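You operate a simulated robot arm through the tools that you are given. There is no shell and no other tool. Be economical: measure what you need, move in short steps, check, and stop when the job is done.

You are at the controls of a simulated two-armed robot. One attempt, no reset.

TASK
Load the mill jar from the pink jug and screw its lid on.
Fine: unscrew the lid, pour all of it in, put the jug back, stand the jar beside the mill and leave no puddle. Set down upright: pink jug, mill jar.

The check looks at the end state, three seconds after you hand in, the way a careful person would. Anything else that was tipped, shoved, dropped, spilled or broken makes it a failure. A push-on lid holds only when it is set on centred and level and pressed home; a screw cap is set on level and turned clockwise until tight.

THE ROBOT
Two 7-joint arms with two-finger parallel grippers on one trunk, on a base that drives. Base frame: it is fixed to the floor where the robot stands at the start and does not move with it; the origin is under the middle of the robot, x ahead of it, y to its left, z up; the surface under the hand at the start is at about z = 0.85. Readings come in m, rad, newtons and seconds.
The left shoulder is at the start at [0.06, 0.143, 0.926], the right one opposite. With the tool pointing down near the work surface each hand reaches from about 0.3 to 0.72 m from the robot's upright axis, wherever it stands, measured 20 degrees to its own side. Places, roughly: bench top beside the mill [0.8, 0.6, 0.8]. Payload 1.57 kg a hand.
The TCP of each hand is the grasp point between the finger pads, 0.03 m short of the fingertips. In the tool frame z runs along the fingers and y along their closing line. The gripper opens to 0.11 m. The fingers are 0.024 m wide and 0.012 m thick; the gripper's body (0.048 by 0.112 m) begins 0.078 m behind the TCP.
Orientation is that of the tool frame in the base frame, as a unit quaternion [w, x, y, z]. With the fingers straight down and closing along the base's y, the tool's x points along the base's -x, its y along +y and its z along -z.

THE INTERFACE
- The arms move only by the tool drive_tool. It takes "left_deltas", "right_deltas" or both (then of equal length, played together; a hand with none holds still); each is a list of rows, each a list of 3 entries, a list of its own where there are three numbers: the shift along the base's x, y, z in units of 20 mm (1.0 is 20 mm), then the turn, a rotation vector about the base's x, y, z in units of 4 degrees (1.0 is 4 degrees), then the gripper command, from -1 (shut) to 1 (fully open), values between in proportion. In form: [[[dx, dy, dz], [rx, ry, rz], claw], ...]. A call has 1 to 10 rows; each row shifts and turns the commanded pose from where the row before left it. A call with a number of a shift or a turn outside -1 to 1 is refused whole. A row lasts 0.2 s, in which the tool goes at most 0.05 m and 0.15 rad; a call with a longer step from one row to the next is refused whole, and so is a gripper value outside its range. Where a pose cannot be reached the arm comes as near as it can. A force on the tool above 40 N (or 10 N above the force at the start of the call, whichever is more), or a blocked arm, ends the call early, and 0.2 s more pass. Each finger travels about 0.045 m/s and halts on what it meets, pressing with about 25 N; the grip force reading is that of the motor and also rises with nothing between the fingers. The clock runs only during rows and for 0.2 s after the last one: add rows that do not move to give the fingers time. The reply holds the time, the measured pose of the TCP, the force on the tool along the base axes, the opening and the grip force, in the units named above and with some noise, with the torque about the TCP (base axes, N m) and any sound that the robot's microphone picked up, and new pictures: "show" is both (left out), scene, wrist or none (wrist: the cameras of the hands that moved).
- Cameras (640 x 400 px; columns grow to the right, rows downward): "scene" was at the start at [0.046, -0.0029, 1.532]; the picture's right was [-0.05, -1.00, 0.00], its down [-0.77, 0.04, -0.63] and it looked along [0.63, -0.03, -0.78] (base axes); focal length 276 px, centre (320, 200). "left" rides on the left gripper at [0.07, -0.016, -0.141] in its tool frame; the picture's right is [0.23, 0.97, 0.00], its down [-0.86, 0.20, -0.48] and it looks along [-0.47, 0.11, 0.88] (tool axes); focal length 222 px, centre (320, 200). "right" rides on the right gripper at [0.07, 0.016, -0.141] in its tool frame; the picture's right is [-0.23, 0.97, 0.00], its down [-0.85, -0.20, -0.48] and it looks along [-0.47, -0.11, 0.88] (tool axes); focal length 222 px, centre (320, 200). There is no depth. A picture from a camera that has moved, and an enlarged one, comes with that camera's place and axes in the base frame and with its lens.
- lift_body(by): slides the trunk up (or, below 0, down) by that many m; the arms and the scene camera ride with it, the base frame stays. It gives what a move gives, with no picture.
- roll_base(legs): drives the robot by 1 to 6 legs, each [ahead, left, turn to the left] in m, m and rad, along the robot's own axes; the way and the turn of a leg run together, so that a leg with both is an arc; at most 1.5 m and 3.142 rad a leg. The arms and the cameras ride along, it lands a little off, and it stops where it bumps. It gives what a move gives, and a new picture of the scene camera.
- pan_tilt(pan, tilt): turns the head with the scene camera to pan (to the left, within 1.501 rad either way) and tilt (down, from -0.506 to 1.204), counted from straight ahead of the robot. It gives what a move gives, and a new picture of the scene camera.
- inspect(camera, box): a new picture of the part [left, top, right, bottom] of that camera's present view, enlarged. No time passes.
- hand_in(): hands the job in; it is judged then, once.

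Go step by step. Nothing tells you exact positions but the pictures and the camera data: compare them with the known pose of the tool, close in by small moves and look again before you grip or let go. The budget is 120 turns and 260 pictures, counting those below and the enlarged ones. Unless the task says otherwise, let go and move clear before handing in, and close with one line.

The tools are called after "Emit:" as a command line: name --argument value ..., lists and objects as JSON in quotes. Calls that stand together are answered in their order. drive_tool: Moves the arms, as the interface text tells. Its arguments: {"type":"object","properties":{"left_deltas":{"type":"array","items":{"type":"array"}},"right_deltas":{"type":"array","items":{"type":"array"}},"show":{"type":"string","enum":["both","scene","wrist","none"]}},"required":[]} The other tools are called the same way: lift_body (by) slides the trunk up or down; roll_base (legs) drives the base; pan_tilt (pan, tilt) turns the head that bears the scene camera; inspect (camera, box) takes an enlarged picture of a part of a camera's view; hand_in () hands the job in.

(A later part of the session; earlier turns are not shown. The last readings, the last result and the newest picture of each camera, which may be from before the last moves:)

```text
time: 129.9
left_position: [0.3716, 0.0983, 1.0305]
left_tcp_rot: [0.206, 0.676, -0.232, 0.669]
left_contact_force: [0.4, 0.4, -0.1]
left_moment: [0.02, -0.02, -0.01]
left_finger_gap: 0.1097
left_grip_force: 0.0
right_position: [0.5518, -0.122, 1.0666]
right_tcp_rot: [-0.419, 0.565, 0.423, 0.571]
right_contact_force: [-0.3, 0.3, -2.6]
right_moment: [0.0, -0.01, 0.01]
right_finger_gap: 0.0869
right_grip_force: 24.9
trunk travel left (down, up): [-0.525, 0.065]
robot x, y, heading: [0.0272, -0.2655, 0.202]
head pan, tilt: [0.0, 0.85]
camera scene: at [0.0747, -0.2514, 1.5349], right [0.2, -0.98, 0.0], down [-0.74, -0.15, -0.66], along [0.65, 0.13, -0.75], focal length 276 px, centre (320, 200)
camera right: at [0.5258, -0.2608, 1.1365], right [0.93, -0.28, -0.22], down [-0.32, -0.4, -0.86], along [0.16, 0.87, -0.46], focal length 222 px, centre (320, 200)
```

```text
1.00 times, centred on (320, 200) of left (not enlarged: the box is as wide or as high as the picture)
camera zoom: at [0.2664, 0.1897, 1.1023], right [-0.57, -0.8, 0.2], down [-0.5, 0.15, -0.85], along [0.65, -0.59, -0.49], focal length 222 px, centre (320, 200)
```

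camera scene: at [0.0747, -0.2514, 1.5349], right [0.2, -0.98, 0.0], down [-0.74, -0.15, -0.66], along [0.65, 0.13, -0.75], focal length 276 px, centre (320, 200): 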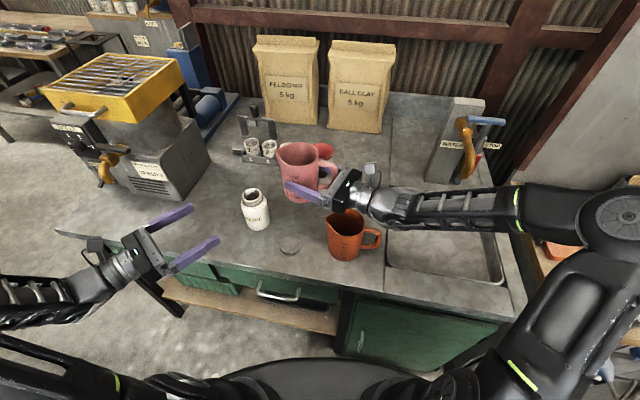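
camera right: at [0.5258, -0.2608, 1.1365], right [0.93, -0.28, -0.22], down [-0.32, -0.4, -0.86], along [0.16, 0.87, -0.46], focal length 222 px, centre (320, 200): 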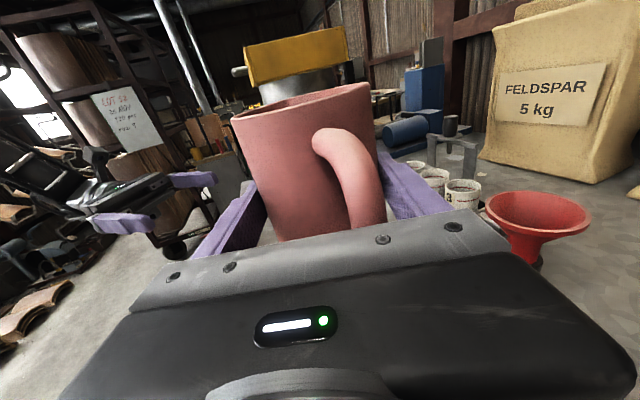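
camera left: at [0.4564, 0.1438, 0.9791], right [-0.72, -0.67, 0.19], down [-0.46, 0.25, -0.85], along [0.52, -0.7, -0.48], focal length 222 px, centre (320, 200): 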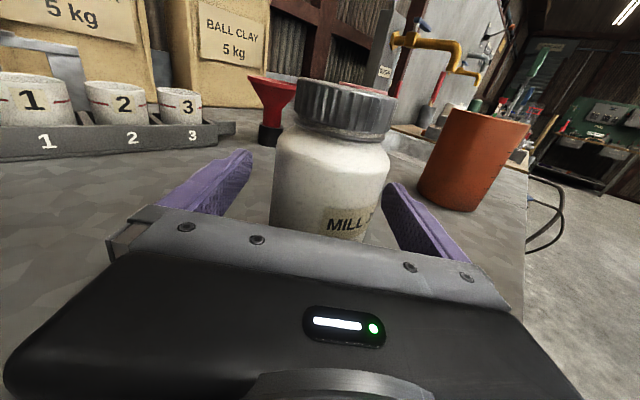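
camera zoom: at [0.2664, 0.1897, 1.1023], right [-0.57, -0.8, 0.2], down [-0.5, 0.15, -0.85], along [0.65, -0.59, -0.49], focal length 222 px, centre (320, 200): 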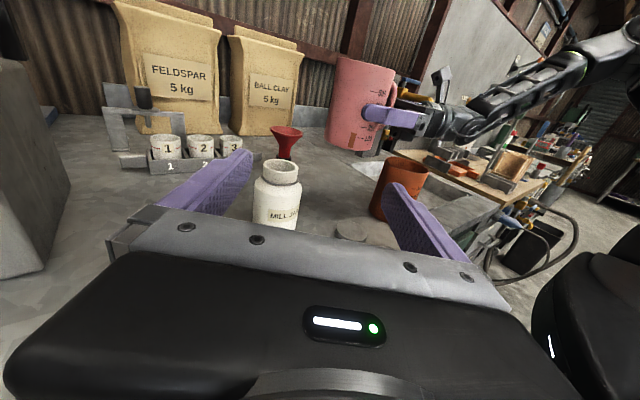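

The jar mouth is at about [0.547, 0.037, 0.967], and the jug lip is 75 mm ahead of and 57 mm above the TCP. I'll raise the trunk for wrist room, then pre-tilt to 40° short of the jar.

Emit:
lift_body --by 0.06

Emit:
drive_tool --right_deltas '[[[-0.075, 0, -0.25], [-1, 0, 0], -1], [[-0.075, 0, -0.25], [-1, 0, 0], -1], [[-0.075, 0, -0.25], [-1, 0, 0], -1], [[-0.075, 0, -0.25], [-1, 0, 0], -1], [[-0.075, 0, -0.25], [-1, 0, 0], -1], [[-0.075, 0, -0.25], [-1, 0, 0], -1], [[-0.075, 0, -0.25], [-1, 0, 0], -1], [[-0.075, 0, -0.25], [-1, 0, 0], -1], [[-0.075, 0, -0.25], [-1, 0, 0], -1], [[-0.075, 0, -0.25], [-1, 0, 0], -1]]' --show "scene"

Emit:
inspect --camera "scene" --box '[220, 130, 364, 220]'

Emit:
inspect --camera "left" --box '[200, 40, 456, 200]'

```text
time: 130.9
left_position: [0.3726, 0.0982, 1.0889]
left_tcp_rot: [0.206, 0.676, -0.232, 0.668]
left_contact_force: [0.1, -0.8, 0.4]
left_moment: [-0.03, 0.0, 0.01]
left_finger_gap: 0.1103
left_grip_force: 0.0
right_position: [0.5527, -0.1206, 1.127]
right_tcp_rot: [-0.419, 0.566, 0.422, 0.57]
right_contact_force: [-0.2, 0.1, -3.2]
right_moment: [0.03, 0.01, 0.0]
right_finger_gap: 0.0868
right_grip_force: 24.5
trunk travel left (down, up): [-0.585, 0.005]
robot x, y, heading: [0.0302, -0.2641, 0.203]
head pan, tilt: [0.0, 0.85]
```

```text
time: 133.1
left_position: [0.3719, 0.099, 1.0893]
left_tcp_rot: [0.205, 0.676, -0.231, 0.669]
left_contact_force: [0.6, -0.2, 0.6]
left_moment: [0.01, 0.0, 0.03]
left_finger_gap: 0.1101
left_grip_force: 0.0
right_position: [0.5368, -0.1207, 1.0751]
right_tcp_rot: [-0.2, 0.675, 0.592, 0.392]
right_contact_force: [-0.1, -0.6, -3.0]
right_moment: [0.01, 0.03, -0.02]
right_finger_gap: 0.0866
right_grip_force: 24.6
trunk travel left (down, up): [-0.585, 0.005]
robot x, y, heading: [0.0298, -0.2591, 0.202]
head pan, tilt: [0.0, 0.85]
camera scene: at [0.0749, -0.2511, 1.5949], right [0.2, -0.98, 0.0], down [-0.74, -0.15, -0.66], along [0.65, 0.13, -0.75], focal length 276 px, centre (320, 200)
```

scene: 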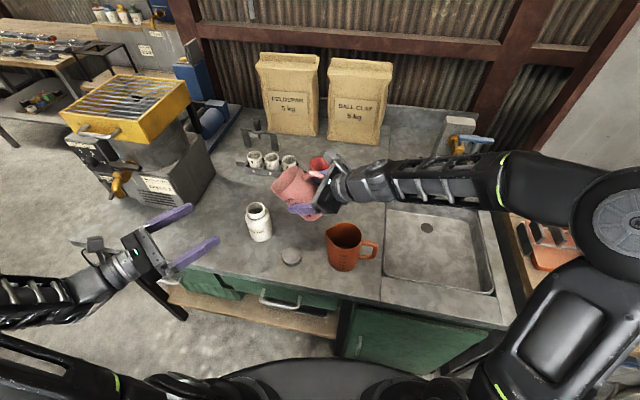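

```text
4.44 times, centred on (292, 175) of scene
camera zoom: at [0.0749, -0.2511, 1.5949], right [0.2, -0.98, 0.0], down [-0.74, -0.15, -0.66], along [0.65, 0.13, -0.75], focal length 1226 px, centre (444, 311)
```

zoom: 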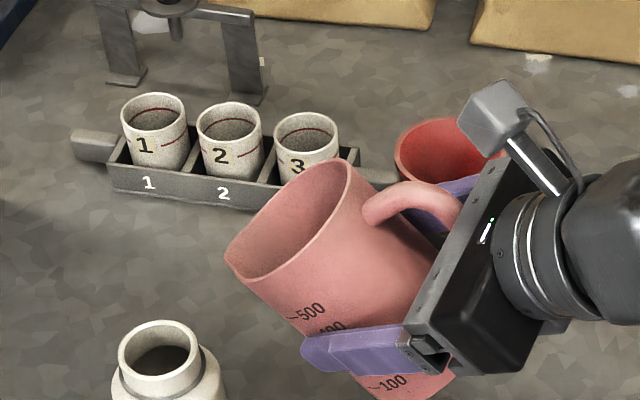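

```text
2.50 times, centred on (328, 120) of left
camera zoom: at [0.2666, 0.19, 1.1622], right [-0.57, -0.8, 0.2], down [-0.5, 0.15, -0.85], along [0.65, -0.59, -0.49], focal length 555 px, centre (300, 400)
```

zoom: 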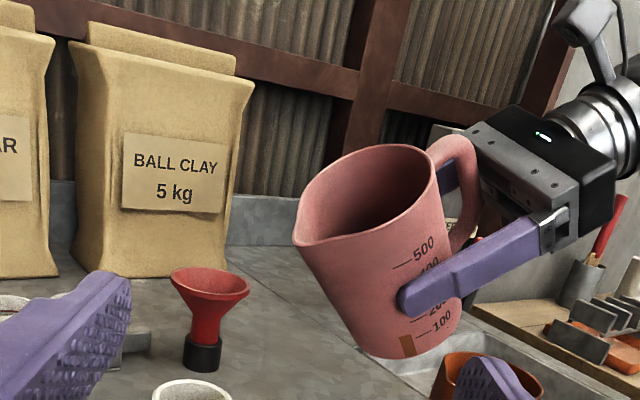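

The lip and mouth positions agree in both views. I'll move the lip over the jar mouth at about 50° tilt, just before flow starts.

Emit:
drive_tool --right_deltas '[[[0.09, 0.92, -0.6], [0, 0, 0], -1], [[0.09, 0.92, -0.6], [-0.5, 0, 0], -1], [[0.09, 0.9, -0.6], [-0.7, 0, 0], -1], [[0, 0, -0.3], [-0.8, 0, 0], -1], [[0, 0, -0.3], [-0.5, 0, 0], -1], [[0, 0, 0], [0, 0, 0], -1]]' --show "none"

Emit:
inspect --camera "scene" --box '[220, 150, 348, 230]'

Emit:
inspect --camera "left" --box '[200, 60, 456, 220]'

```text
time: 134.5
left_position: [0.3719, 0.0973, 1.09]
left_tcp_rot: [0.206, 0.676, -0.231, 0.669]
left_contact_force: [0.4, -0.5, 0.5]
left_moment: [0.02, 0.02, 0.02]
left_finger_gap: 0.11
left_grip_force: 0.1
right_position: [0.5431, -0.0671, 1.0297]
right_tcp_rot: [-0.141, 0.69, 0.624, 0.338]
right_contact_force: [-0.2, 0.1, -2.5]
right_moment: [0.03, 0.0, 0.06]
right_finger_gap: 0.0865
right_grip_force: 24.6
trunk travel left (down, up): [-0.585, 0.005]
robot x, y, heading: [0.0248, -0.2628, 0.204]
head pan, tilt: [0.0, 0.85]
```

```text
5.00 times, centred on (284, 190) of scene
camera zoom: at [0.075, -0.2518, 1.5949], right [0.2, -0.98, 0.0], down [-0.74, -0.15, -0.66], along [0.65, 0.13, -0.75], focal length 1379 px, centre (500, 250)
```

zoom: 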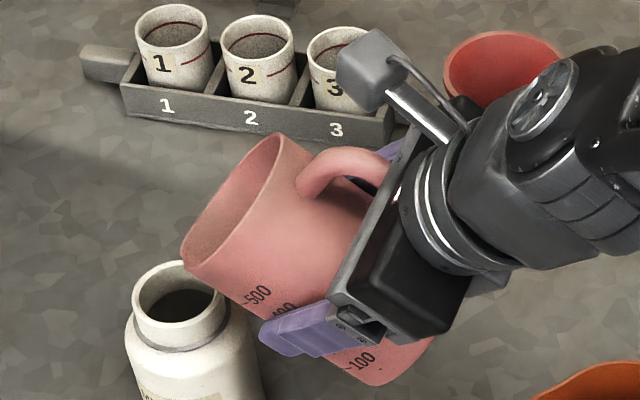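

```text
2.50 times, centred on (328, 140) of left
camera zoom: at [0.2666, 0.1895, 1.1624], right [-0.57, -0.8, 0.2], down [-0.5, 0.15, -0.85], along [0.65, -0.59, -0.49], focal length 555 px, centre (300, 350)
```

zoom: 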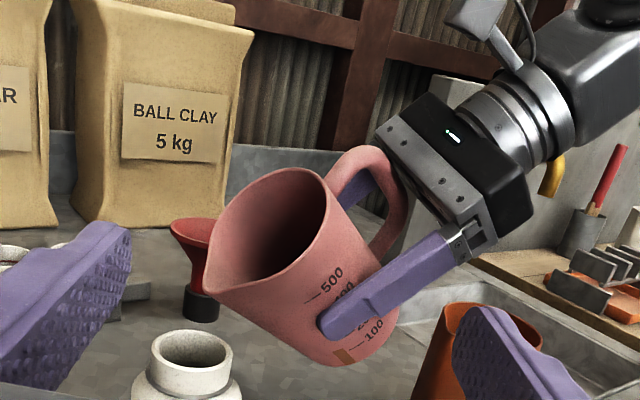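

The lip is over the mouth, so I'll pour slowly and watch.

Emit:
drive_tool --right_deltas '[[[0.1, 0.05, 0], [-0.375, 0, 0], -1], [[0, 0.04, 0.05], [-0.375, 0, 0], -1], [[0, 0.04, 0.05], [-0.375, 0, 0], -1], [[0, 0.04, 0.05], [-0.375, 0, 0], -1], [[0, 0.04, 0.05], [-0.375, 0, 0], -1], [[0, 0.04, 0.05], [-0.375, 0, 0], -1], [[0, 0.04, 0.05], [-0.375, 0, 0], -1]]' --show "none"

Emit:
inspect --camera "scene" --box '[220, 150, 348, 230]'

Emit:
inspect --camera "left" --box '[200, 60, 456, 220]'

```text
time: 136.1
left_position: [0.3716, 0.0982, 1.0896]
left_tcp_rot: [0.205, 0.676, -0.232, 0.669]
left_contact_force: [0.3, 0.0, -0.2]
left_moment: [0.01, 0.02, -0.01]
left_finger_gap: 0.11
left_grip_force: 0.0
right_position: [0.5442, -0.061, 1.0341]
right_tcp_rot: [-0.078, 0.7, 0.653, 0.279]
right_contact_force: [0.1, -0.9, -3.6]
right_moment: [0.01, -0.01, -0.02]
right_finger_gap: 0.0866
right_grip_force: 24.5
trunk travel left (down, up): [-0.585, 0.005]
robot x, y, heading: [0.0266, -0.263, 0.205]
head pan, tilt: [0.0, 0.85]
```

```text
5.00 times, centred on (284, 190) of scene
camera zoom: at [0.0749, -0.2512, 1.5949], right [0.2, -0.98, 0.0], down [-0.74, -0.15, -0.66], along [0.65, 0.13, -0.75], focal length 1379 px, centre (500, 250)
```

zoom: 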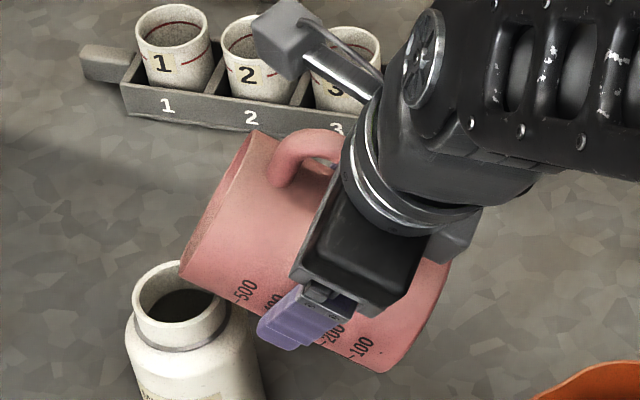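

```text
2.50 times, centred on (328, 140) of left
camera zoom: at [0.2666, 0.1899, 1.1622], right [-0.57, -0.8, 0.2], down [-0.5, 0.15, -0.85], along [0.65, -0.59, -0.49], focal length 555 px, centre (300, 350)
```

zoom: 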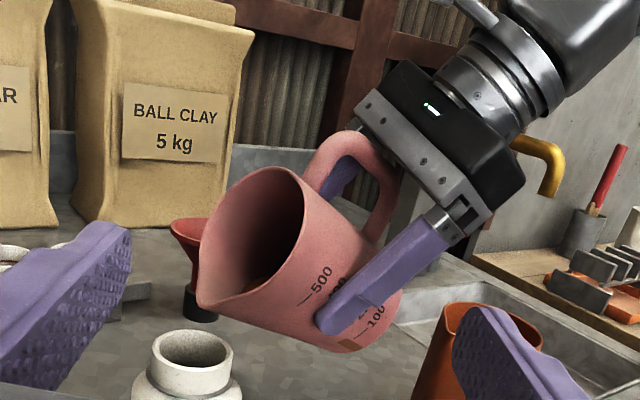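

Slip is visible inside, near the lip. Continuing slowly.

Emit:
drive_tool --right_deltas '[[[0, 0.07, 0.06], [-0.375, 0, 0], -1], [[0, 0.07, 0.06], [-0.375, 0, 0], -1], [[0, 0.07, 0.06], [-0.375, 0, 0], -1], [[0, 0.07, 0.06], [-0.375, 0, 0], -1], [[0, 0.07, 0.06], [-0.375, 0, 0], -1]]' --show "none"

Emit:
inspect --camera "scene" --box '[220, 150, 348, 230]'

Emit:
inspect --camera "left" --box '[200, 60, 456, 220]'

```text
time: 137.3
left_position: [0.3718, 0.0973, 1.0905]
left_tcp_rot: [0.206, 0.676, -0.231, 0.669]
left_contact_force: [-0.1, -0.5, 0.8]
left_moment: [-0.01, 0.01, 0.03]
left_finger_gap: 0.1099
left_grip_force: 0.0
right_position: [0.5446, -0.0547, 1.0398]
right_tcp_rot: [-0.031, 0.703, 0.67, 0.237]
right_contact_force: [0.0, -0.2, -3.6]
right_moment: [0.04, -0.03, 0.0]
right_finger_gap: 0.0864
right_grip_force: 25.1
trunk travel left (down, up): [-0.585, 0.005]
robot x, y, heading: [0.0306, -0.2629, 0.197]
head pan, tilt: [0.0, 0.85]
```

```text
5.00 times, centred on (284, 190) of scene
camera zoom: at [0.075, -0.2512, 1.5949], right [0.2, -0.98, 0.0], down [-0.74, -0.15, -0.66], along [0.65, 0.13, -0.75], focal length 1379 px, centre (500, 250)
```

zoom: 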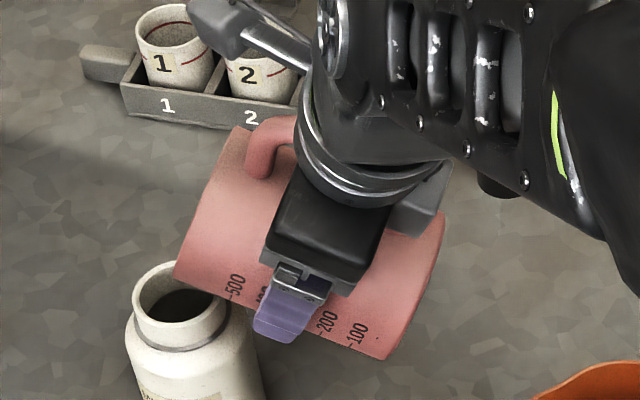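

```text
2.50 times, centred on (328, 140) of left
camera zoom: at [0.2667, 0.1899, 1.1622], right [-0.57, -0.8, 0.2], down [-0.5, 0.15, -0.85], along [0.65, -0.59, -0.49], focal length 555 px, centre (300, 350)
```

zoom: 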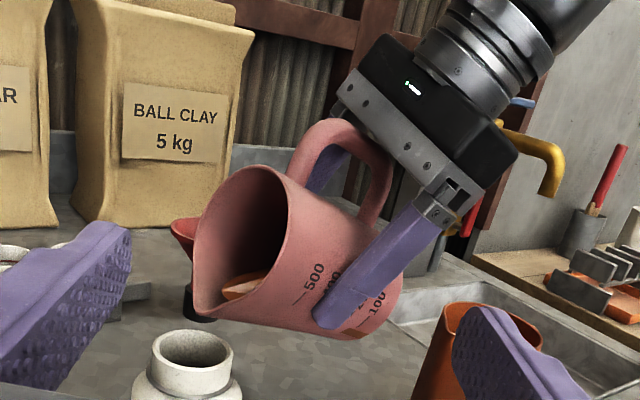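

The lip is practically over the mouth centre. I'll shift it back about 6 mm and lower it a little before flow starts, then continue slowly.

Emit:
drive_tool --right_deltas '[[[-0.1, -0.3, -0.35], [0, 0, 0], -1], [[0, 0.07, 0.06], [-0.375, 0, 0], -1], [[0, 0.07, 0.06], [-0.375, 0, 0], -1], [[0, 0.07, 0.06], [-0.375, 0, 0], -1]]' --show "none"

Emit:
inspect --camera "left" --box '[220, 90, 380, 220]'

Emit:
inspect --camera "scene" --box '[220, 170, 332, 240]'

```text
time: 138.3
left_position: [0.373, 0.0977, 1.091]
left_tcp_rot: [0.204, 0.676, -0.231, 0.669]
left_contact_force: [-0.7, 0.0, 0.4]
left_moment: [0.01, -0.02, 0.01]
left_finger_gap: 0.1101
left_grip_force: 0.0
right_position: [0.5419, -0.0563, 1.0361]
right_tcp_rot: [-0.003, 0.705, 0.678, 0.21]
right_contact_force: [0.0, 0.0, -3.2]
right_moment: [0.03, 0.0, 0.0]
right_finger_gap: 0.0865
right_grip_force: 24.6
trunk travel left (down, up): [-0.585, 0.005]
robot x, y, heading: [0.0246, -0.2587, 0.199]
head pan, tilt: [0.0, 0.85]
```

```text
3.08 times, centred on (300, 155) of left
camera zoom: at [0.2667, 0.1899, 1.1622], right [-0.57, -0.8, 0.2], down [-0.5, 0.15, -0.85], along [0.65, -0.59, -0.49], focal length 684 px, centre (382, 338)
```

zoom: 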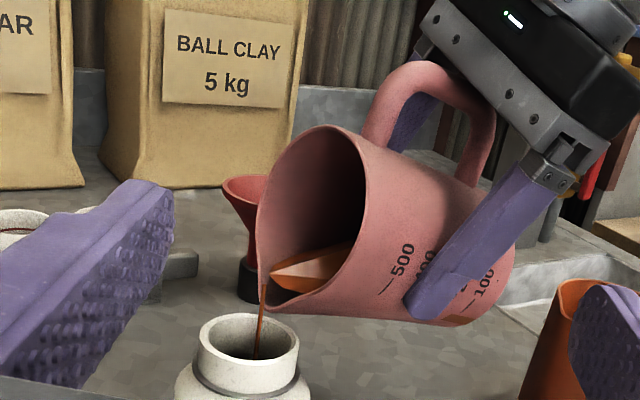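

```text
5.71 times, centred on (276, 205) of scene
camera zoom: at [0.075, -0.2512, 1.5949], right [0.2, -0.98, 0.0], down [-0.74, -0.15, -0.66], along [0.65, 0.13, -0.75], focal length 1576 px, centre (571, 171)
```

zoom: 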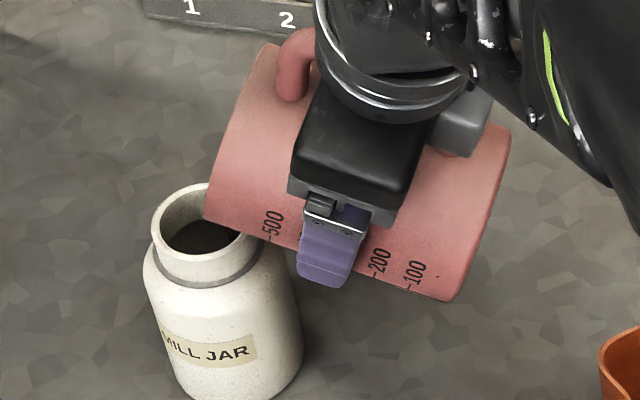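

A thin stream falls right into the mouth. I'll keep the lip in place and continue slowly with pauses.

Emit:
drive_tool --right_deltas '[[[0, 0, 0], [0, 0, 0], -1], [[0, 0, 0], [0, 0, 0], -1], [[0, 0.08, 0.08], [-0.375, 0, 0], -1], [[0, 0, 0], [0, 0, 0], -1], [[0, 0, 0], [0, 0, 0], -1], [[0, 0.08, 0.08], [-0.375, 0, 0], -1], [[0, 0, 0], [0, 0, 0], -1], [[0, 0, 0], [0, 0, 0], -1]]' --show "none"

Emit:
inspect --camera "left" --box '[220, 90, 380, 220]'

```text
time: 140.1
left_position: [0.3715, 0.0986, 1.0902]
left_tcp_rot: [0.206, 0.676, -0.232, 0.668]
left_contact_force: [0.6, 0.0, 0.8]
left_moment: [-0.04, 0.01, -0.01]
left_finger_gap: 0.1099
left_grip_force: 0.1
right_position: [0.5421, -0.0517, 1.0404]
right_tcp_rot: [0.015, 0.704, 0.683, 0.193]
right_contact_force: [-0.1, -0.2, -2.9]
right_moment: [0.01, 0.0, 0.01]
right_finger_gap: 0.0863
right_grip_force: 25.1
trunk travel left (down, up): [-0.585, 0.005]
robot x, y, heading: [0.028, -0.2604, 0.202]
head pan, tilt: [0.0, 0.85]
```

```text
3.08 times, centred on (300, 155) of left
camera zoom: at [0.2667, 0.1898, 1.1622], right [-0.57, -0.8, 0.2], down [-0.5, 0.15, -0.85], along [0.65, -0.59, -0.49], focal length 684 px, centre (382, 338)
```

zoom: 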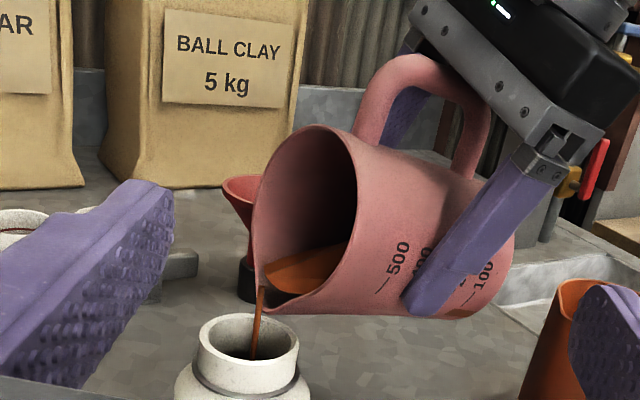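

Flow is steady and centred, so I'll continue the same way.

Emit:
drive_tool --right_deltas '[[[0, 0.08, 0.08], [-0.375, 0, 0], -1], [[0, 0, 0], [0, 0, 0], -1], [[0, 0, 0], [0, 0, 0], -1], [[0, 0.08, 0.08], [-0.375, 0, 0], -1], [[0, 0, 0], [0, 0, 0], -1], [[0, 0, 0], [0, 0, 0], -1], [[0, 0.08, 0.08], [-0.375, 0, 0], -1], [[0, 0, 0], [0, 0, 0], -1], [[0, 0, 0], [0, 0, 0], -1]]' --show "none"

Emit:
inspect --camera "left" --box '[220, 90, 380, 220]'

Emit:
drive_tool --right_deltas '[[[0, 0.08, 0.08], [-0.375, 0, 0], -1], [[0, 0, 0], [0, 0, 0], -1], [[0, 0, 0], [0, 0, 0], -1], [[0, 0.08, 0.08], [-0.375, 0, 0], -1], [[0, 0, 0], [0, 0, 0], -1], [[0, 0, 0], [0, 0, 0], -1]]' --show "none"

Emit:
inspect --camera "left" --box '[220, 90, 380, 220]'

```text
time: 142.1
left_position: [0.3719, 0.0985, 1.0896]
left_tcp_rot: [0.205, 0.676, -0.232, 0.669]
left_contact_force: [-0.2, 1.0, 0.0]
left_moment: [0.03, 0.0, 0.02]
left_finger_gap: 0.1099
left_grip_force: 0.0
right_position: [0.5435, -0.0462, 1.0451]
right_tcp_rot: [0.042, 0.703, 0.691, 0.165]
right_contact_force: [-0.3, 0.7, -2.2]
right_moment: [0.04, 0.01, 0.04]
right_finger_gap: 0.0866
right_grip_force: 25.0
trunk travel left (down, up): [-0.585, 0.005]
robot x, y, heading: [0.0264, -0.2626, 0.203]
head pan, tilt: [0.0, 0.85]
```

```text
3.08 times, centred on (300, 155) of left
camera zoom: at [0.2667, 0.1898, 1.1623], right [-0.57, -0.8, 0.2], down [-0.5, 0.15, -0.85], along [0.65, -0.59, -0.49], focal length 684 px, centre (382, 338)
```

zoom: 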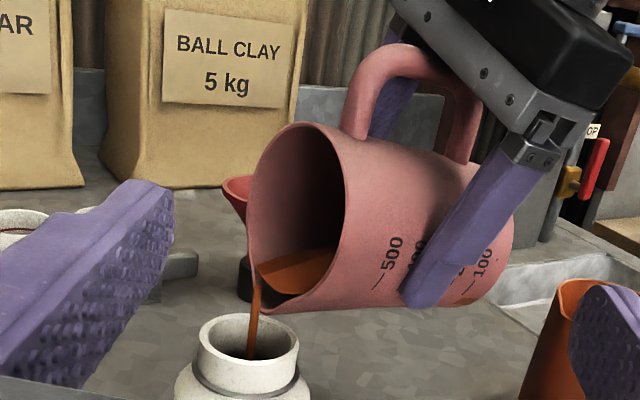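

```text
time: 143.5
left_position: [0.3706, 0.0971, 1.0903]
left_tcp_rot: [0.205, 0.676, -0.231, 0.669]
left_contact_force: [-1.2, -0.2, -0.1]
left_moment: [-0.02, -0.01, -0.01]
left_finger_gap: 0.1101
left_grip_force: 0.0
right_position: [0.5429, -0.0452, 1.0476]
right_tcp_rot: [0.061, 0.702, 0.694, 0.148]
right_contact_force: [0.2, 0.2, -2.1]
right_moment: [0.0, 0.01, -0.01]
right_finger_gap: 0.0864
right_grip_force: 25.2
trunk travel left (down, up): [-0.585, 0.005]
robot x, y, heading: [0.0265, -0.2641, 0.197]
head pan, tilt: [0.0, 0.85]
```

```text
3.08 times, centred on (300, 155) of left
camera zoom: at [0.2666, 0.1898, 1.1623], right [-0.57, -0.8, 0.2], down [-0.5, 0.15, -0.85], along [0.65, -0.59, -0.49], focal length 684 px, centre (382, 338)
```

zoom: 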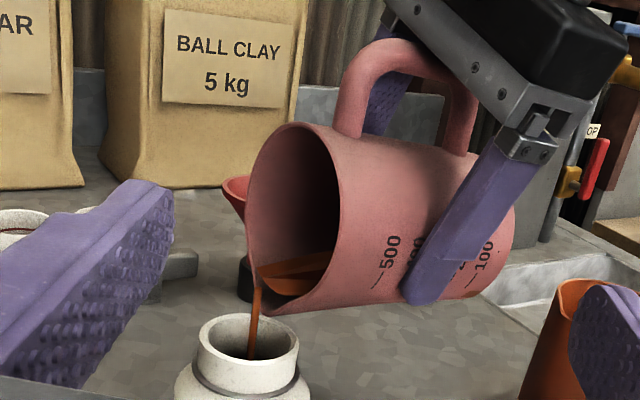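

Still clean. Continuing towards 90° and beyond.

Emit:
drive_tool --right_deltas '[[[0, 0.1, 0.07], [-0.375, 0, 0], -1], [[0, 0, 0], [0, 0, 0], -1], [[0, 0.1, 0.07], [-0.375, 0, 0], -1], [[0, 0, 0], [0, 0, 0], -1], [[0, 0.1, 0.07], [-0.375, 0, 0], -1], [[0, 0, 0], [0, 0, 0], -1], [[0, 0.1, 0.07], [-0.375, 0, 0], -1], [[0, 0, 0], [0, 0, 0], -1]]' --show "none"

Emit:
inspect --camera "left" --box '[220, 90, 380, 220]'

Emit:
drive_tool --right_deltas '[[[0, 0.11, 0.06], [-0.375, 0, 0], -1], [[0, 0, 0], [0, 0, 0], -1], [[0, 0.11, 0.06], [-0.375, 0, 0], -1], [[0, 0, 0], [0, 0, 0], -1], [[0, 0.11, 0.06], [-0.375, 0, 0], -1], [[0, 0, 0], [0, 0, 0], -1], [[0, 0.11, 0.06], [-0.375, 0, 0], -1], [[0, 0, 0], [0, 0, 0], -1]]' --show "none"

Emit:
inspect --camera "left" --box '[220, 90, 380, 220]'

```text
time: 145.3
left_position: [0.3704, 0.0985, 1.0896]
left_tcp_rot: [0.206, 0.676, -0.232, 0.669]
left_contact_force: [-1.0, 0.3, -0.1]
left_moment: [0.03, 0.02, 0.0]
left_finger_gap: 0.1102
left_grip_force: 0.0
right_position: [0.543, -0.0363, 1.0535]
right_tcp_rot: [0.097, 0.698, 0.701, 0.111]
right_contact_force: [0.8, 0.5, -1.6]
right_moment: [0.0, 0.01, -0.01]
right_finger_gap: 0.0863
right_grip_force: 24.9
trunk travel left (down, up): [-0.585, 0.005]
robot x, y, heading: [0.0302, -0.2609, 0.201]
head pan, tilt: [0.0, 0.85]
```

```text
3.08 times, centred on (300, 155) of left
camera zoom: at [0.2666, 0.1894, 1.1624], right [-0.57, -0.8, 0.2], down [-0.5, 0.15, -0.85], along [0.65, -0.59, -0.49], focal length 684 px, centre (382, 338)
```

zoom: 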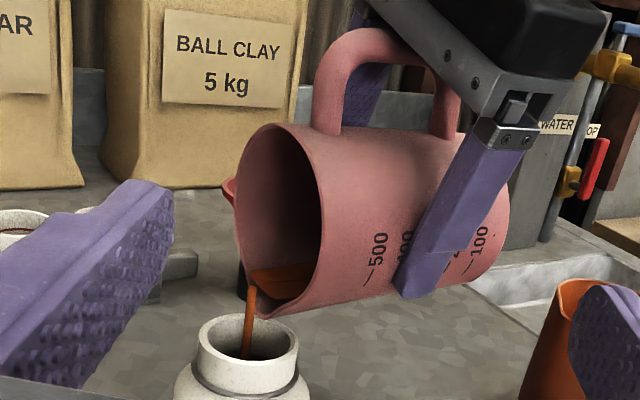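

```text
time: 147.1
left_position: [0.3708, 0.0973, 1.0915]
left_tcp_rot: [0.206, 0.676, -0.232, 0.669]
left_contact_force: [-0.4, -0.5, 0.3]
left_moment: [-0.01, 0.0, 0.0]
left_finger_gap: 0.11
left_grip_force: 0.0
right_position: [0.5425, -0.0267, 1.0588]
right_tcp_rot: [0.134, 0.692, 0.706, 0.074]
right_contact_force: [0.2, 0.4, -2.1]
right_moment: [0.01, 0.0, -0.03]
right_finger_gap: 0.0863
right_grip_force: 24.7
trunk travel left (down, up): [-0.585, 0.005]
robot x, y, heading: [0.0276, -0.2627, 0.201]
head pan, tilt: [0.0, 0.85]
```

```text
3.08 times, centred on (300, 155) of left
camera zoom: at [0.2665, 0.1895, 1.1624], right [-0.57, -0.8, 0.2], down [-0.5, 0.15, -0.85], along [0.65, -0.59, -0.49], focal length 684 px, centre (382, 338)
```

zoom: 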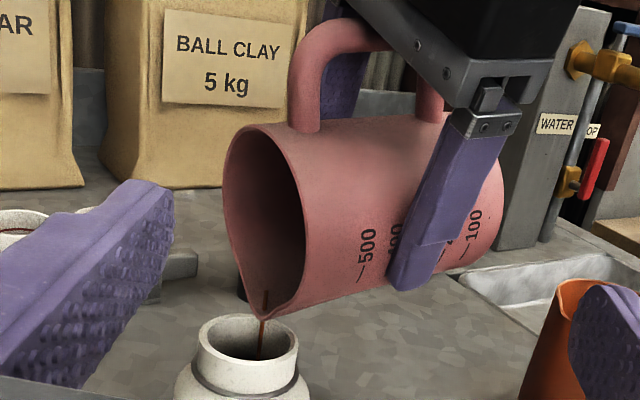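

Nearly empty. I'll tilt on to about 120° to drain it fully.

Emit:
drive_tool --right_deltas '[[[0, 0.18, 0.12], [-0.65, 0, 0], -1], [[0, 0.18, 0.12], [-0.65, 0, 0], -1], [[0, 0.18, 0.1], [-0.65, 0, 0], -1], [[0, 0.18, 0.1], [-0.65, 0, 0], -1], [[0, 0.19, 0.1], [-0.65, 0, 0], -1], [[0, 0.19, 0.1], [-0.65, 0, 0], -1], [[0, 0.2, 0.1], [-0.65, 0, 0], -1], [[0, 0.2, 0.08], [-0.65, 0, 0], -1], [[0, 0.2, 0.08], [-0.65, 0, 0], -1], [[0, 0.2, 0.05], [-0.65, 0, 0], -1]]' --show "none"

Emit:
inspect --camera "left" --box '[220, 90, 380, 220]'

Emit:
inspect --camera "scene" --box '[200, 140, 360, 240]'

```text
time: 149.3
left_position: [0.3715, 0.0986, 1.0899]
left_tcp_rot: [0.206, 0.676, -0.232, 0.669]
left_contact_force: [-0.2, -0.3, -0.2]
left_moment: [0.01, 0.0, 0.01]
left_finger_gap: 0.1098
left_grip_force: 0.1
right_position: [0.5425, -0.017, 1.0662]
right_tcp_rot: [0.181, 0.681, 0.709, 0.025]
right_contact_force: [0.2, 0.5, -1.7]
right_moment: [0.01, 0.05, 0.02]
right_finger_gap: 0.0865
right_grip_force: 24.9
right hand out of reach, approached as far as the arm can: row 4, 5, 6, 7, 8, 9, 10
trunk travel left (down, up): [-0.585, 0.005]
robot x, y, heading: [0.0257, -0.2625, 0.199]
head pan, tilt: [0.0, 0.85]
```

```text
3.08 times, centred on (300, 155) of left
camera zoom: at [0.2666, 0.1897, 1.1623], right [-0.57, -0.8, 0.2], down [-0.5, 0.15, -0.85], along [0.65, -0.59, -0.49], focal length 684 px, centre (382, 338)
```

zoom: 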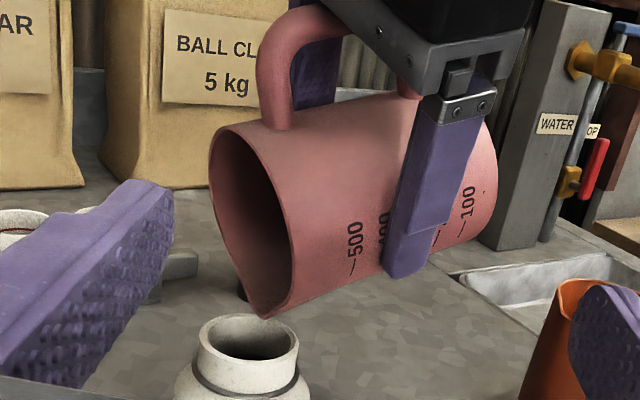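

```text
4.00 times, centred on (280, 190) of scene
camera zoom: at [0.0749, -0.2515, 1.5949], right [0.2, -0.98, 0.0], down [-0.74, -0.15, -0.66], along [0.65, 0.13, -0.75], focal length 1103 px, centre (480, 240)
```

zoom: 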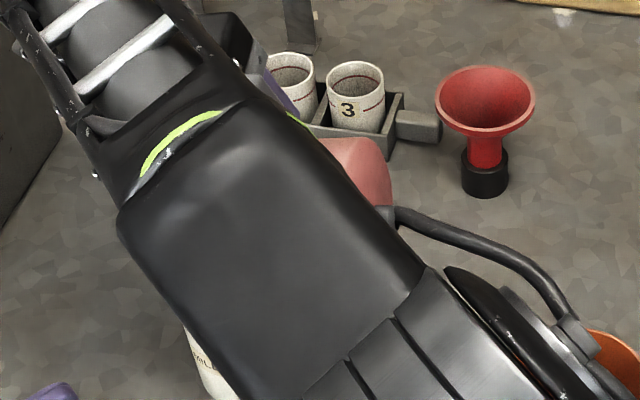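

The arm limits at about 102°, past horizontal, and the stream has stopped. I'll hold here to let it drain and look.

Emit:
drive_tool --right_deltas '[[[0, 0, 0], [0, 0, 0], -1], [[0, 0, 0], [0, 0, 0], -1], [[0, 0, 0], [0, 0, 0], -1], [[0, 0, 0], [0, 0, 0], -1], [[0, 0, 0], [0, 0, 0], -1], [[0, 0, 0], [0, 0, 0], -1], [[0, 0, 0], [0, 0, 0], -1], [[0, 0, 0], [0, 0, 0], -1], [[0, 0, 0], [0, 0, 0], -1], [[0, 0, 0], [0, 0, 0], -1]]' --show "none"

Emit:
inspect --camera "left" --box '[260, 110, 340, 220]'

```text
time: 151.5
left_position: [0.3717, 0.0972, 1.0896]
left_tcp_rot: [0.206, 0.676, -0.231, 0.669]
left_contact_force: [0.1, 0.0, 0.1]
left_moment: [-0.03, 0.0, -0.01]
left_finger_gap: 0.1101
left_grip_force: 0.1
right_position: [0.543, -0.0165, 1.0661]
right_tcp_rot: [0.18, 0.68, 0.71, 0.026]
right_contact_force: [0.0, 0.4, -1.3]
right_moment: [0.03, 0.06, -0.01]
right_finger_gap: 0.0863
right_grip_force: 25.3
trunk travel left (down, up): [-0.585, 0.005]
robot x, y, heading: [0.0275, -0.2639, 0.203]
head pan, tilt: [0.0, 0.85]
```

```text
3.64 times, centred on (300, 165) of left
camera zoom: at [0.2666, 0.1897, 1.1623], right [-0.57, -0.8, 0.2], down [-0.5, 0.15, -0.85], along [0.65, -0.59, -0.49], focal length 808 px, centre (393, 327)
```

zoom: 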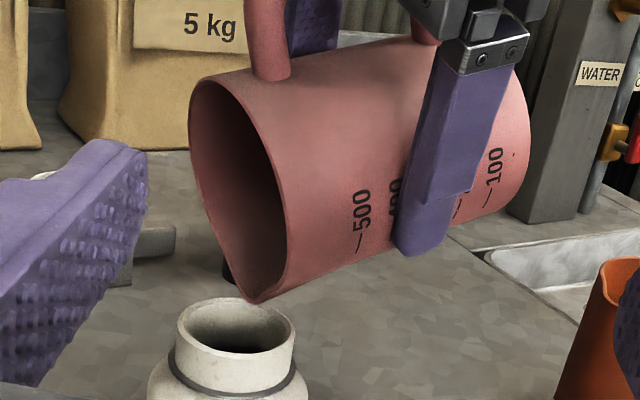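

The jug is empty. I'll rotate it back upright while withdrawing.

Emit:
drive_tool --right_deltas '[[[0, -0.1, 0.5], [0.5, 0, 0], -1], [[0, -0.21, 0.2], [1, 0, 0], -1], [[0, -0.21, 0.1], [1, 0, 0], -1], [[0, -0.21, 0.1], [1, 0, 0], -1], [[0, -0.21, 0.1], [1, 0, 0], -1], [[0, -0.21, 0.1], [1, 0, 0], -1], [[0, -0.21, 0.1], [1, 0, 0], -1], [[0, -0.21, 0.1], [1, 0, 0], -1], [[0, -0.21, 0.1], [1, 0, 0], -1], [[0, -0.21, 0.1], [1, 0, 0], -1]]' --show "none"

Emit:
drive_tool --right_deltas '[[[0, -0.21, 0.1], [1, 0, 0], -1], [[0, -0.21, 0.1], [1, 0, 0], -1], [[0, -0.21, 0.1], [1, 0, 0], -1], [[0, -0.21, 0.1], [1, 0, 0], -1], [[0, -0.21, 0.1], [1, 0, 0], -1], [[0, -0.21, 0.1], [1, 0, 0], -1], [[0, -0.21, 0.1], [1, 0, 0], -1], [[0, -0.21, 0], [1, 0, 0], -1], [[0, -0.21, 0], [1, 0, 0], -1], [[0, -0.21, 0], [1, 0, 0], -1]]' --show "none"

Emit:
drive_tool --right_deltas '[[[0, -0.21, 0], [1, 0, 0], -1], [[0, -0.21, 0], [1, 0, 0], -1], [[0, -0.21, 0], [1, 0, 0], -1], [[0, -0.21, 0], [1, 0, 0], -1], [[0, 0, 0], [1, 0, 0], -1]]' --show "scene"

```text
time: 153.7
left_position: [0.372, 0.0976, 1.0897]
left_tcp_rot: [0.205, 0.676, -0.23, 0.669]
left_contact_force: [-0.5, 0.0, -0.6]
left_moment: [0.02, 0.01, -0.01]
left_finger_gap: 0.11
left_grip_force: 0.1
right_position: [0.5442, -0.056, 1.0958]
right_tcp_rot: [-0.035, 0.703, 0.668, 0.241]
right_contact_force: [1.3, 0.1, -1.3]
right_moment: [0.02, 0.01, 0.04]
right_finger_gap: 0.0867
right_grip_force: 24.9
trunk travel left (down, up): [-0.585, 0.005]
robot x, y, heading: [0.0259, -0.2604, 0.201]
head pan, tilt: [0.0, 0.85]
```

```text
time: 155.9
left_position: [0.3709, 0.097, 1.0898]
left_tcp_rot: [0.206, 0.676, -0.232, 0.669]
left_contact_force: [0.0, -0.6, 0.5]
left_moment: [-0.02, -0.06, 0.01]
left_finger_gap: 0.1099
left_grip_force: 0.1
right_position: [0.5451, -0.0978, 1.1105]
right_tcp_rot: [-0.274, 0.649, 0.545, 0.455]
right_contact_force: [0.0, 0.2, -1.6]
right_moment: [0.03, 0.03, 0.0]
right_finger_gap: 0.0866
right_grip_force: 24.9
trunk travel left (down, up): [-0.585, 0.005]
robot x, y, heading: [0.0265, -0.2631, 0.202]
head pan, tilt: [0.0, 0.85]
```

```text
time: 157.1
left_position: [0.3722, 0.0971, 1.0892]
left_tcp_rot: [0.205, 0.676, -0.231, 0.669]
left_contact_force: [0.1, -0.1, -0.3]
left_moment: [0.01, -0.01, 0.01]
left_finger_gap: 0.1101
left_grip_force: 0.1
right_position: [0.5438, -0.1162, 1.1082]
right_tcp_rot: [-0.383, 0.592, 0.457, 0.543]
right_contact_force: [-0.2, 0.1, -0.4]
right_moment: [-0.05, -0.01, -0.02]
right_finger_gap: 0.0866
right_grip_force: 25.2
trunk travel left (down, up): [-0.585, 0.005]
robot x, y, heading: [0.0281, -0.263, 0.199]
head pan, tilt: [0.0, 0.85]
camera scene: at [0.0752, -0.2517, 1.5949], right [0.2, -0.98, 0.0], down [-0.74, -0.15, -0.66], along [0.65, 0.13, -0.75], focal length 276 px, centre (320, 200)
```

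scene: 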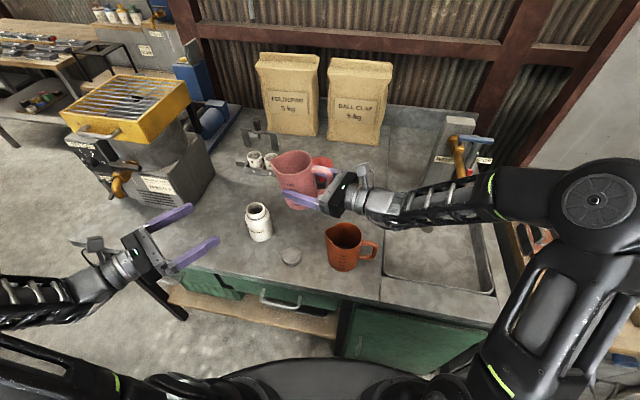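

I'll remove the last 7° of tilt and lower the trunk back to its earlier height before retracing the path.

Emit:
drive_tool --right_deltas '[[[0, 0, 0.5], [0.9, 0, 0], -1], [[0, 0, 0.5], [0.9, 0, 0], -1]]' --show "none"

Emit:
lift_body --by -0.06

Emit:
drive_tool --right_deltas '[[[0.9, -0.35, 0], [0, 0, 0], -1], [[0.9, -0.35, 0], [0, 0, 0], -1], [[0.9, -0.35, 0], [0, 0, 0], -1], [[0.9, -0.35, 0], [0, 0, 0], -1], [[0.9, -0.35, 0], [0, 0, 0], -1], [[0.5, -0.25, 0], [0, 0, 0], -1]]' --show "scene"

```text
time: 157.7
left_position: [0.3712, 0.0974, 1.0911]
left_tcp_rot: [0.205, 0.676, -0.232, 0.669]
left_contact_force: [0.2, 1.4, -0.9]
left_moment: [0.03, -0.02, 0.02]
left_finger_gap: 0.1101
left_grip_force: 0.0
right_position: [0.5447, -0.1143, 1.1285]
right_tcp_rot: [-0.418, 0.567, 0.423, 0.57]
right_contact_force: [0.7, -0.2, -1.6]
right_moment: [0.04, 0.04, 0.01]
right_finger_gap: 0.0867
right_grip_force: 24.5
trunk travel left (down, up): [-0.585, 0.005]
robot x, y, heading: [0.0264, -0.2613, 0.203]
head pan, tilt: [0.0, 0.85]
```

```text
time: 158.7
left_position: [0.3713, 0.0981, 1.0299]
left_tcp_rot: [0.206, 0.676, -0.232, 0.669]
left_contact_force: [0.5, -0.1, 0.5]
left_moment: [0.0, 0.01, 0.0]
left_finger_gap: 0.1098
left_grip_force: 0.1
right_position: [0.5426, -0.1155, 1.0701]
right_tcp_rot: [-0.418, 0.567, 0.423, 0.57]
right_contact_force: [0.0, -0.5, -1.3]
right_moment: [0.02, 0.03, -0.01]
right_finger_gap: 0.086
right_grip_force: 24.9
trunk travel left (down, up): [-0.525, 0.065]
robot x, y, heading: [0.0248, -0.261, 0.198]
head pan, tilt: [0.0, 0.85]
```

```text
time: 160.1
left_position: [0.3724, 0.0971, 1.0303]
left_tcp_rot: [0.207, 0.675, -0.233, 0.668]
left_contact_force: [0.0, -0.3, 0.5]
left_moment: [0.0, 0.0, 0.01]
left_finger_gap: 0.1098
left_grip_force: 0.0
right_position: [0.6442, -0.1558, 1.0689]
right_tcp_rot: [-0.418, 0.566, 0.424, 0.57]
right_contact_force: [-0.5, 1.4, -1.3]
right_moment: [0.03, 0.03, 0.03]
right_finger_gap: 0.0868
right_grip_force: 25.6
trunk travel left (down, up): [-0.525, 0.065]
robot x, y, heading: [0.0266, -0.2614, 0.201]
head pan, tilt: [0.0, 0.85]
camera scene: at [0.075, -0.2517, 1.5349], right [0.2, -0.98, 0.0], down [-0.74, -0.15, -0.66], along [0.65, 0.13, -0.75], focal length 276 px, centre (320, 200)
```

scene: 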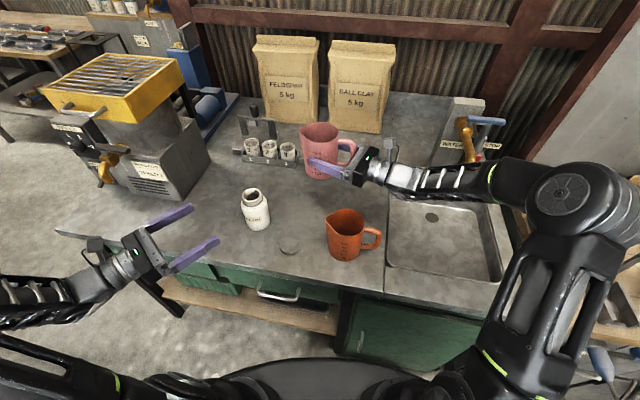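

Now I lower it and return to the original spot.

Emit:
drive_tool --right_deltas '[[[0.3, -0.2, -1], [0, 0, 0], -1], [[0.3, -0.2, -1], [0, 0, 0], -1], [[0.3, -0.2, -1], [0, 0, 0], -1], [[0.3, -0.2, -1], [0, 0, 0], -1], [[0.3, -0.2, -1], [0, 0, 0], -1], [[0.3, -0.2, -1], [0, 0, 0], -1], [[0.2, -0.9, 0], [0, 0, 0], -1], [[0.2, -0.9, 0], [0, 0, 0], -1], [[0.2, -0.9, 0], [0, 0, 0], -1], [[0.2, -0.95, 0], [0, 0, 0], -1]]' --show "none"

Emit:
drive_tool --right_deltas '[[[0, 0, -0.5], [0, 0, 0], -1], [[0, 0, -0.5], [0, 0, 0], -1], [[0, 0, -0.4], [0, 0, 0], -1], [[0, 0, -0.15], [0, 0, 0], -1], [[0, 0, 0], [0, 0, 0], -1]]' --show "wrist"

Emit:
inspect --camera "scene" --box '[310, 140, 438, 220]'

```text
time: 162.3
left_position: [0.3721, 0.0986, 1.032]
left_tcp_rot: [0.206, 0.676, -0.231, 0.669]
left_contact_force: [0.6, -0.2, -0.1]
left_moment: [0.0, -0.02, 0.04]
left_finger_gap: 0.11
left_grip_force: 0.1
right_position: [0.6952, -0.2528, 0.9479]
right_tcp_rot: [-0.419, 0.566, 0.424, 0.57]
right_contact_force: [0.0, 0.4, -1.4]
right_moment: [-0.01, -0.01, 0.01]
right_finger_gap: 0.0866
right_grip_force: 25.3
trunk travel left (down, up): [-0.525, 0.065]
robot x, y, heading: [0.0242, -0.2608, 0.203]
head pan, tilt: [0.0, 0.85]
```

```text
time: 163.5
left_position: [0.3721, 0.0993, 1.0299]
left_tcp_rot: [0.206, 0.676, -0.232, 0.669]
left_contact_force: [0.7, -0.3, -0.5]
left_moment: [-0.06, 0.01, -0.02]
left_finger_gap: 0.1101
left_grip_force: 0.2
right_position: [0.6963, -0.2523, 0.9174]
right_tcp_rot: [-0.419, 0.566, 0.425, 0.57]
right_contact_force: [1.2, -0.2, -1.7]
right_moment: [0.02, 0.03, 0.0]
right_finger_gap: 0.0868
right_grip_force: 25.3
trunk travel left (down, up): [-0.525, 0.065]
robot x, y, heading: [0.0311, -0.2639, 0.198]
head pan, tilt: [0.0, 0.85]
camera right: at [0.6693, -0.3919, 0.9889], right [0.93, -0.28, -0.22], down [-0.32, -0.4, -0.86], along [0.16, 0.87, -0.47], focal length 222 px, centre (320, 200)
```

right: 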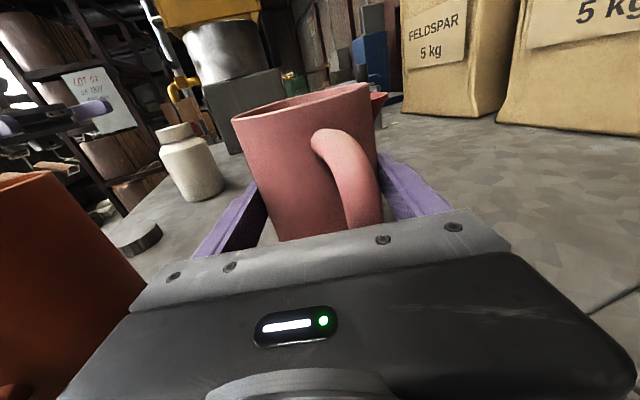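

```text
5.00 times, centred on (374, 180) of scene
camera zoom: at [0.075, -0.2517, 1.5349], right [0.2, -0.98, 0.0], down [-0.74, -0.15, -0.66], along [0.65, 0.13, -0.75], focal length 1379 px, centre (50, 300)
```

zoom: 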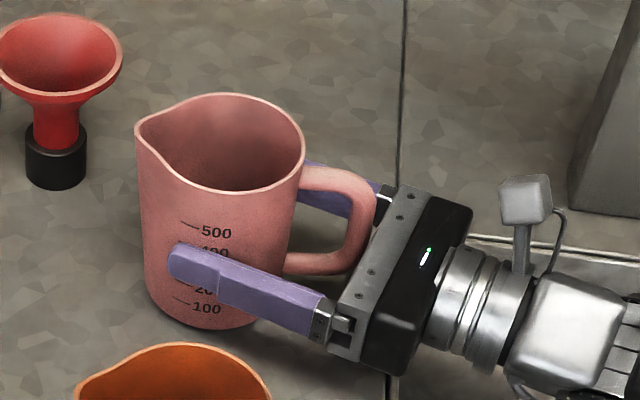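

The jug is empty, with the level strip clear. I'll lower the last millimetres to contact.

Emit:
drive_tool --right_deltas '[[[0, 0, -0.07], [0, 0, 0], -1], [[0, 0, -0.05], [0, 0, 0], -1]]' --show "none"

Emit:
drive_tool --right_deltas '[[[0, 0, -0.05], [0, 0, 0], -1], [[0, 0, 0], [0, 0, 0], -1]]' --show "none"

```text
time: 164.1
left_position: [0.3714, 0.0978, 1.0301]
left_tcp_rot: [0.206, 0.676, -0.231, 0.669]
left_contact_force: [0.1, 0.0, 0.0]
left_moment: [0.0, -0.02, -0.01]
left_finger_gap: 0.1098
left_grip_force: 0.1
right_position: [0.6961, -0.2523, 0.9161]
right_tcp_rot: [-0.418, 0.567, 0.423, 0.57]
right_contact_force: [-0.1, -0.7, -1.4]
right_moment: [-0.05, 0.03, 0.01]
right_finger_gap: 0.0865
right_grip_force: 24.9
trunk travel left (down, up): [-0.525, 0.065]
robot x, y, heading: [0.0252, -0.2619, 0.196]
head pan, tilt: [0.0, 0.85]
```

```text
time: 164.7
left_position: [0.3721, 0.0983, 1.0305]
left_tcp_rot: [0.205, 0.676, -0.232, 0.669]
left_contact_force: [-0.2, -1.2, 0.6]
left_moment: [0.0, -0.02, -0.01]
left_finger_gap: 0.1099
left_grip_force: 0.1
right_position: [0.6938, -0.2531, 0.9142]
right_tcp_rot: [-0.418, 0.567, 0.423, 0.57]
right_contact_force: [0.5, 0.2, -0.6]
right_moment: [-0.01, 0.04, 0.02]
right_finger_gap: 0.0864
right_grip_force: 25.1
trunk travel left (down, up): [-0.525, 0.065]
robot x, y, heading: [0.0268, -0.2651, 0.203]
head pan, tilt: [0.0, 0.85]
```

Emit:
drive_tool --right_deltas '[[[0, 0, -0.05], [0, 0, 0], -1], [[0, 0, 0], [0, 0, 0], -1]]' --show "none"

Emit:
drive_tool --right_deltas '[[[0, 0, 0], [0, 0, 0], 0.5], [[0, 0, 0], [0, 0, 0], 0.8], [[0, 0, 0], [0, 0, 0], 1], [[0, 0, 0], [0, 0, 0], 1]]' --show "none"

Emit:
inspect --camera "scene" --box '[310, 140, 438, 220]'

```text
time: 165.3
left_position: [0.3708, 0.0979, 1.0303]
left_tcp_rot: [0.205, 0.676, -0.23, 0.67]
left_contact_force: [0.5, -0.2, -0.1]
left_moment: [-0.01, 0.01, 0.02]
left_finger_gap: 0.11
left_grip_force: 0.0
right_position: [0.6957, -0.2533, 0.9141]
right_tcp_rot: [-0.418, 0.566, 0.423, 0.571]
right_contact_force: [-0.3, -2.2, 6.0]
right_moment: [-0.02, 0.18, 0.05]
right_finger_gap: 0.0866
right_grip_force: 25.7
trunk travel left (down, up): [-0.525, 0.065]
robot x, y, heading: [0.0269, -0.2649, 0.201]
head pan, tilt: [0.0, 0.85]
```

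```text
time: 166.3
left_position: [0.3707, 0.0979, 1.0299]
left_tcp_rot: [0.205, 0.676, -0.231, 0.669]
left_contact_force: [-0.5, -0.4, 0.2]
left_moment: [0.01, 0.02, 0.02]
left_finger_gap: 0.11
left_grip_force: 0.0
right_position: [0.6951, -0.2518, 0.914]
right_tcp_rot: [-0.419, 0.566, 0.424, 0.57]
right_contact_force: [-0.3, 0.4, 0.5]
right_moment: [0.03, 0.01, 0.01]
right_finger_gap: 0.1101
right_grip_force: 0.1
trunk travel left (down, up): [-0.525, 0.065]
robot x, y, heading: [0.0323, -0.2618, 0.202]
head pan, tilt: [0.0, 0.85]
```

```text
5.00 times, centred on (374, 180) of scene
camera zoom: at [0.0748, -0.2517, 1.5349], right [0.2, -0.98, 0.0], down [-0.74, -0.15, -0.66], along [0.65, 0.13, -0.75], focal length 1379 px, centre (50, 300)
```

zoom: 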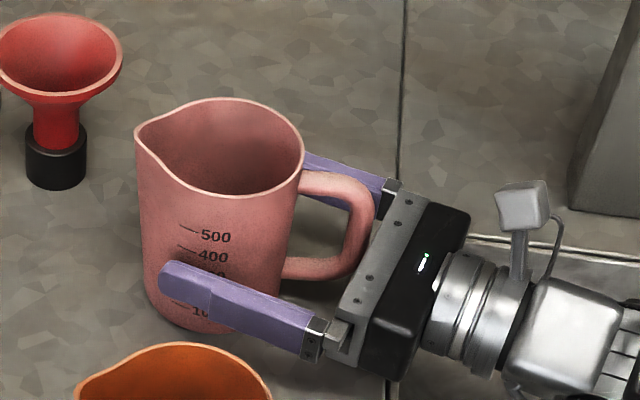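

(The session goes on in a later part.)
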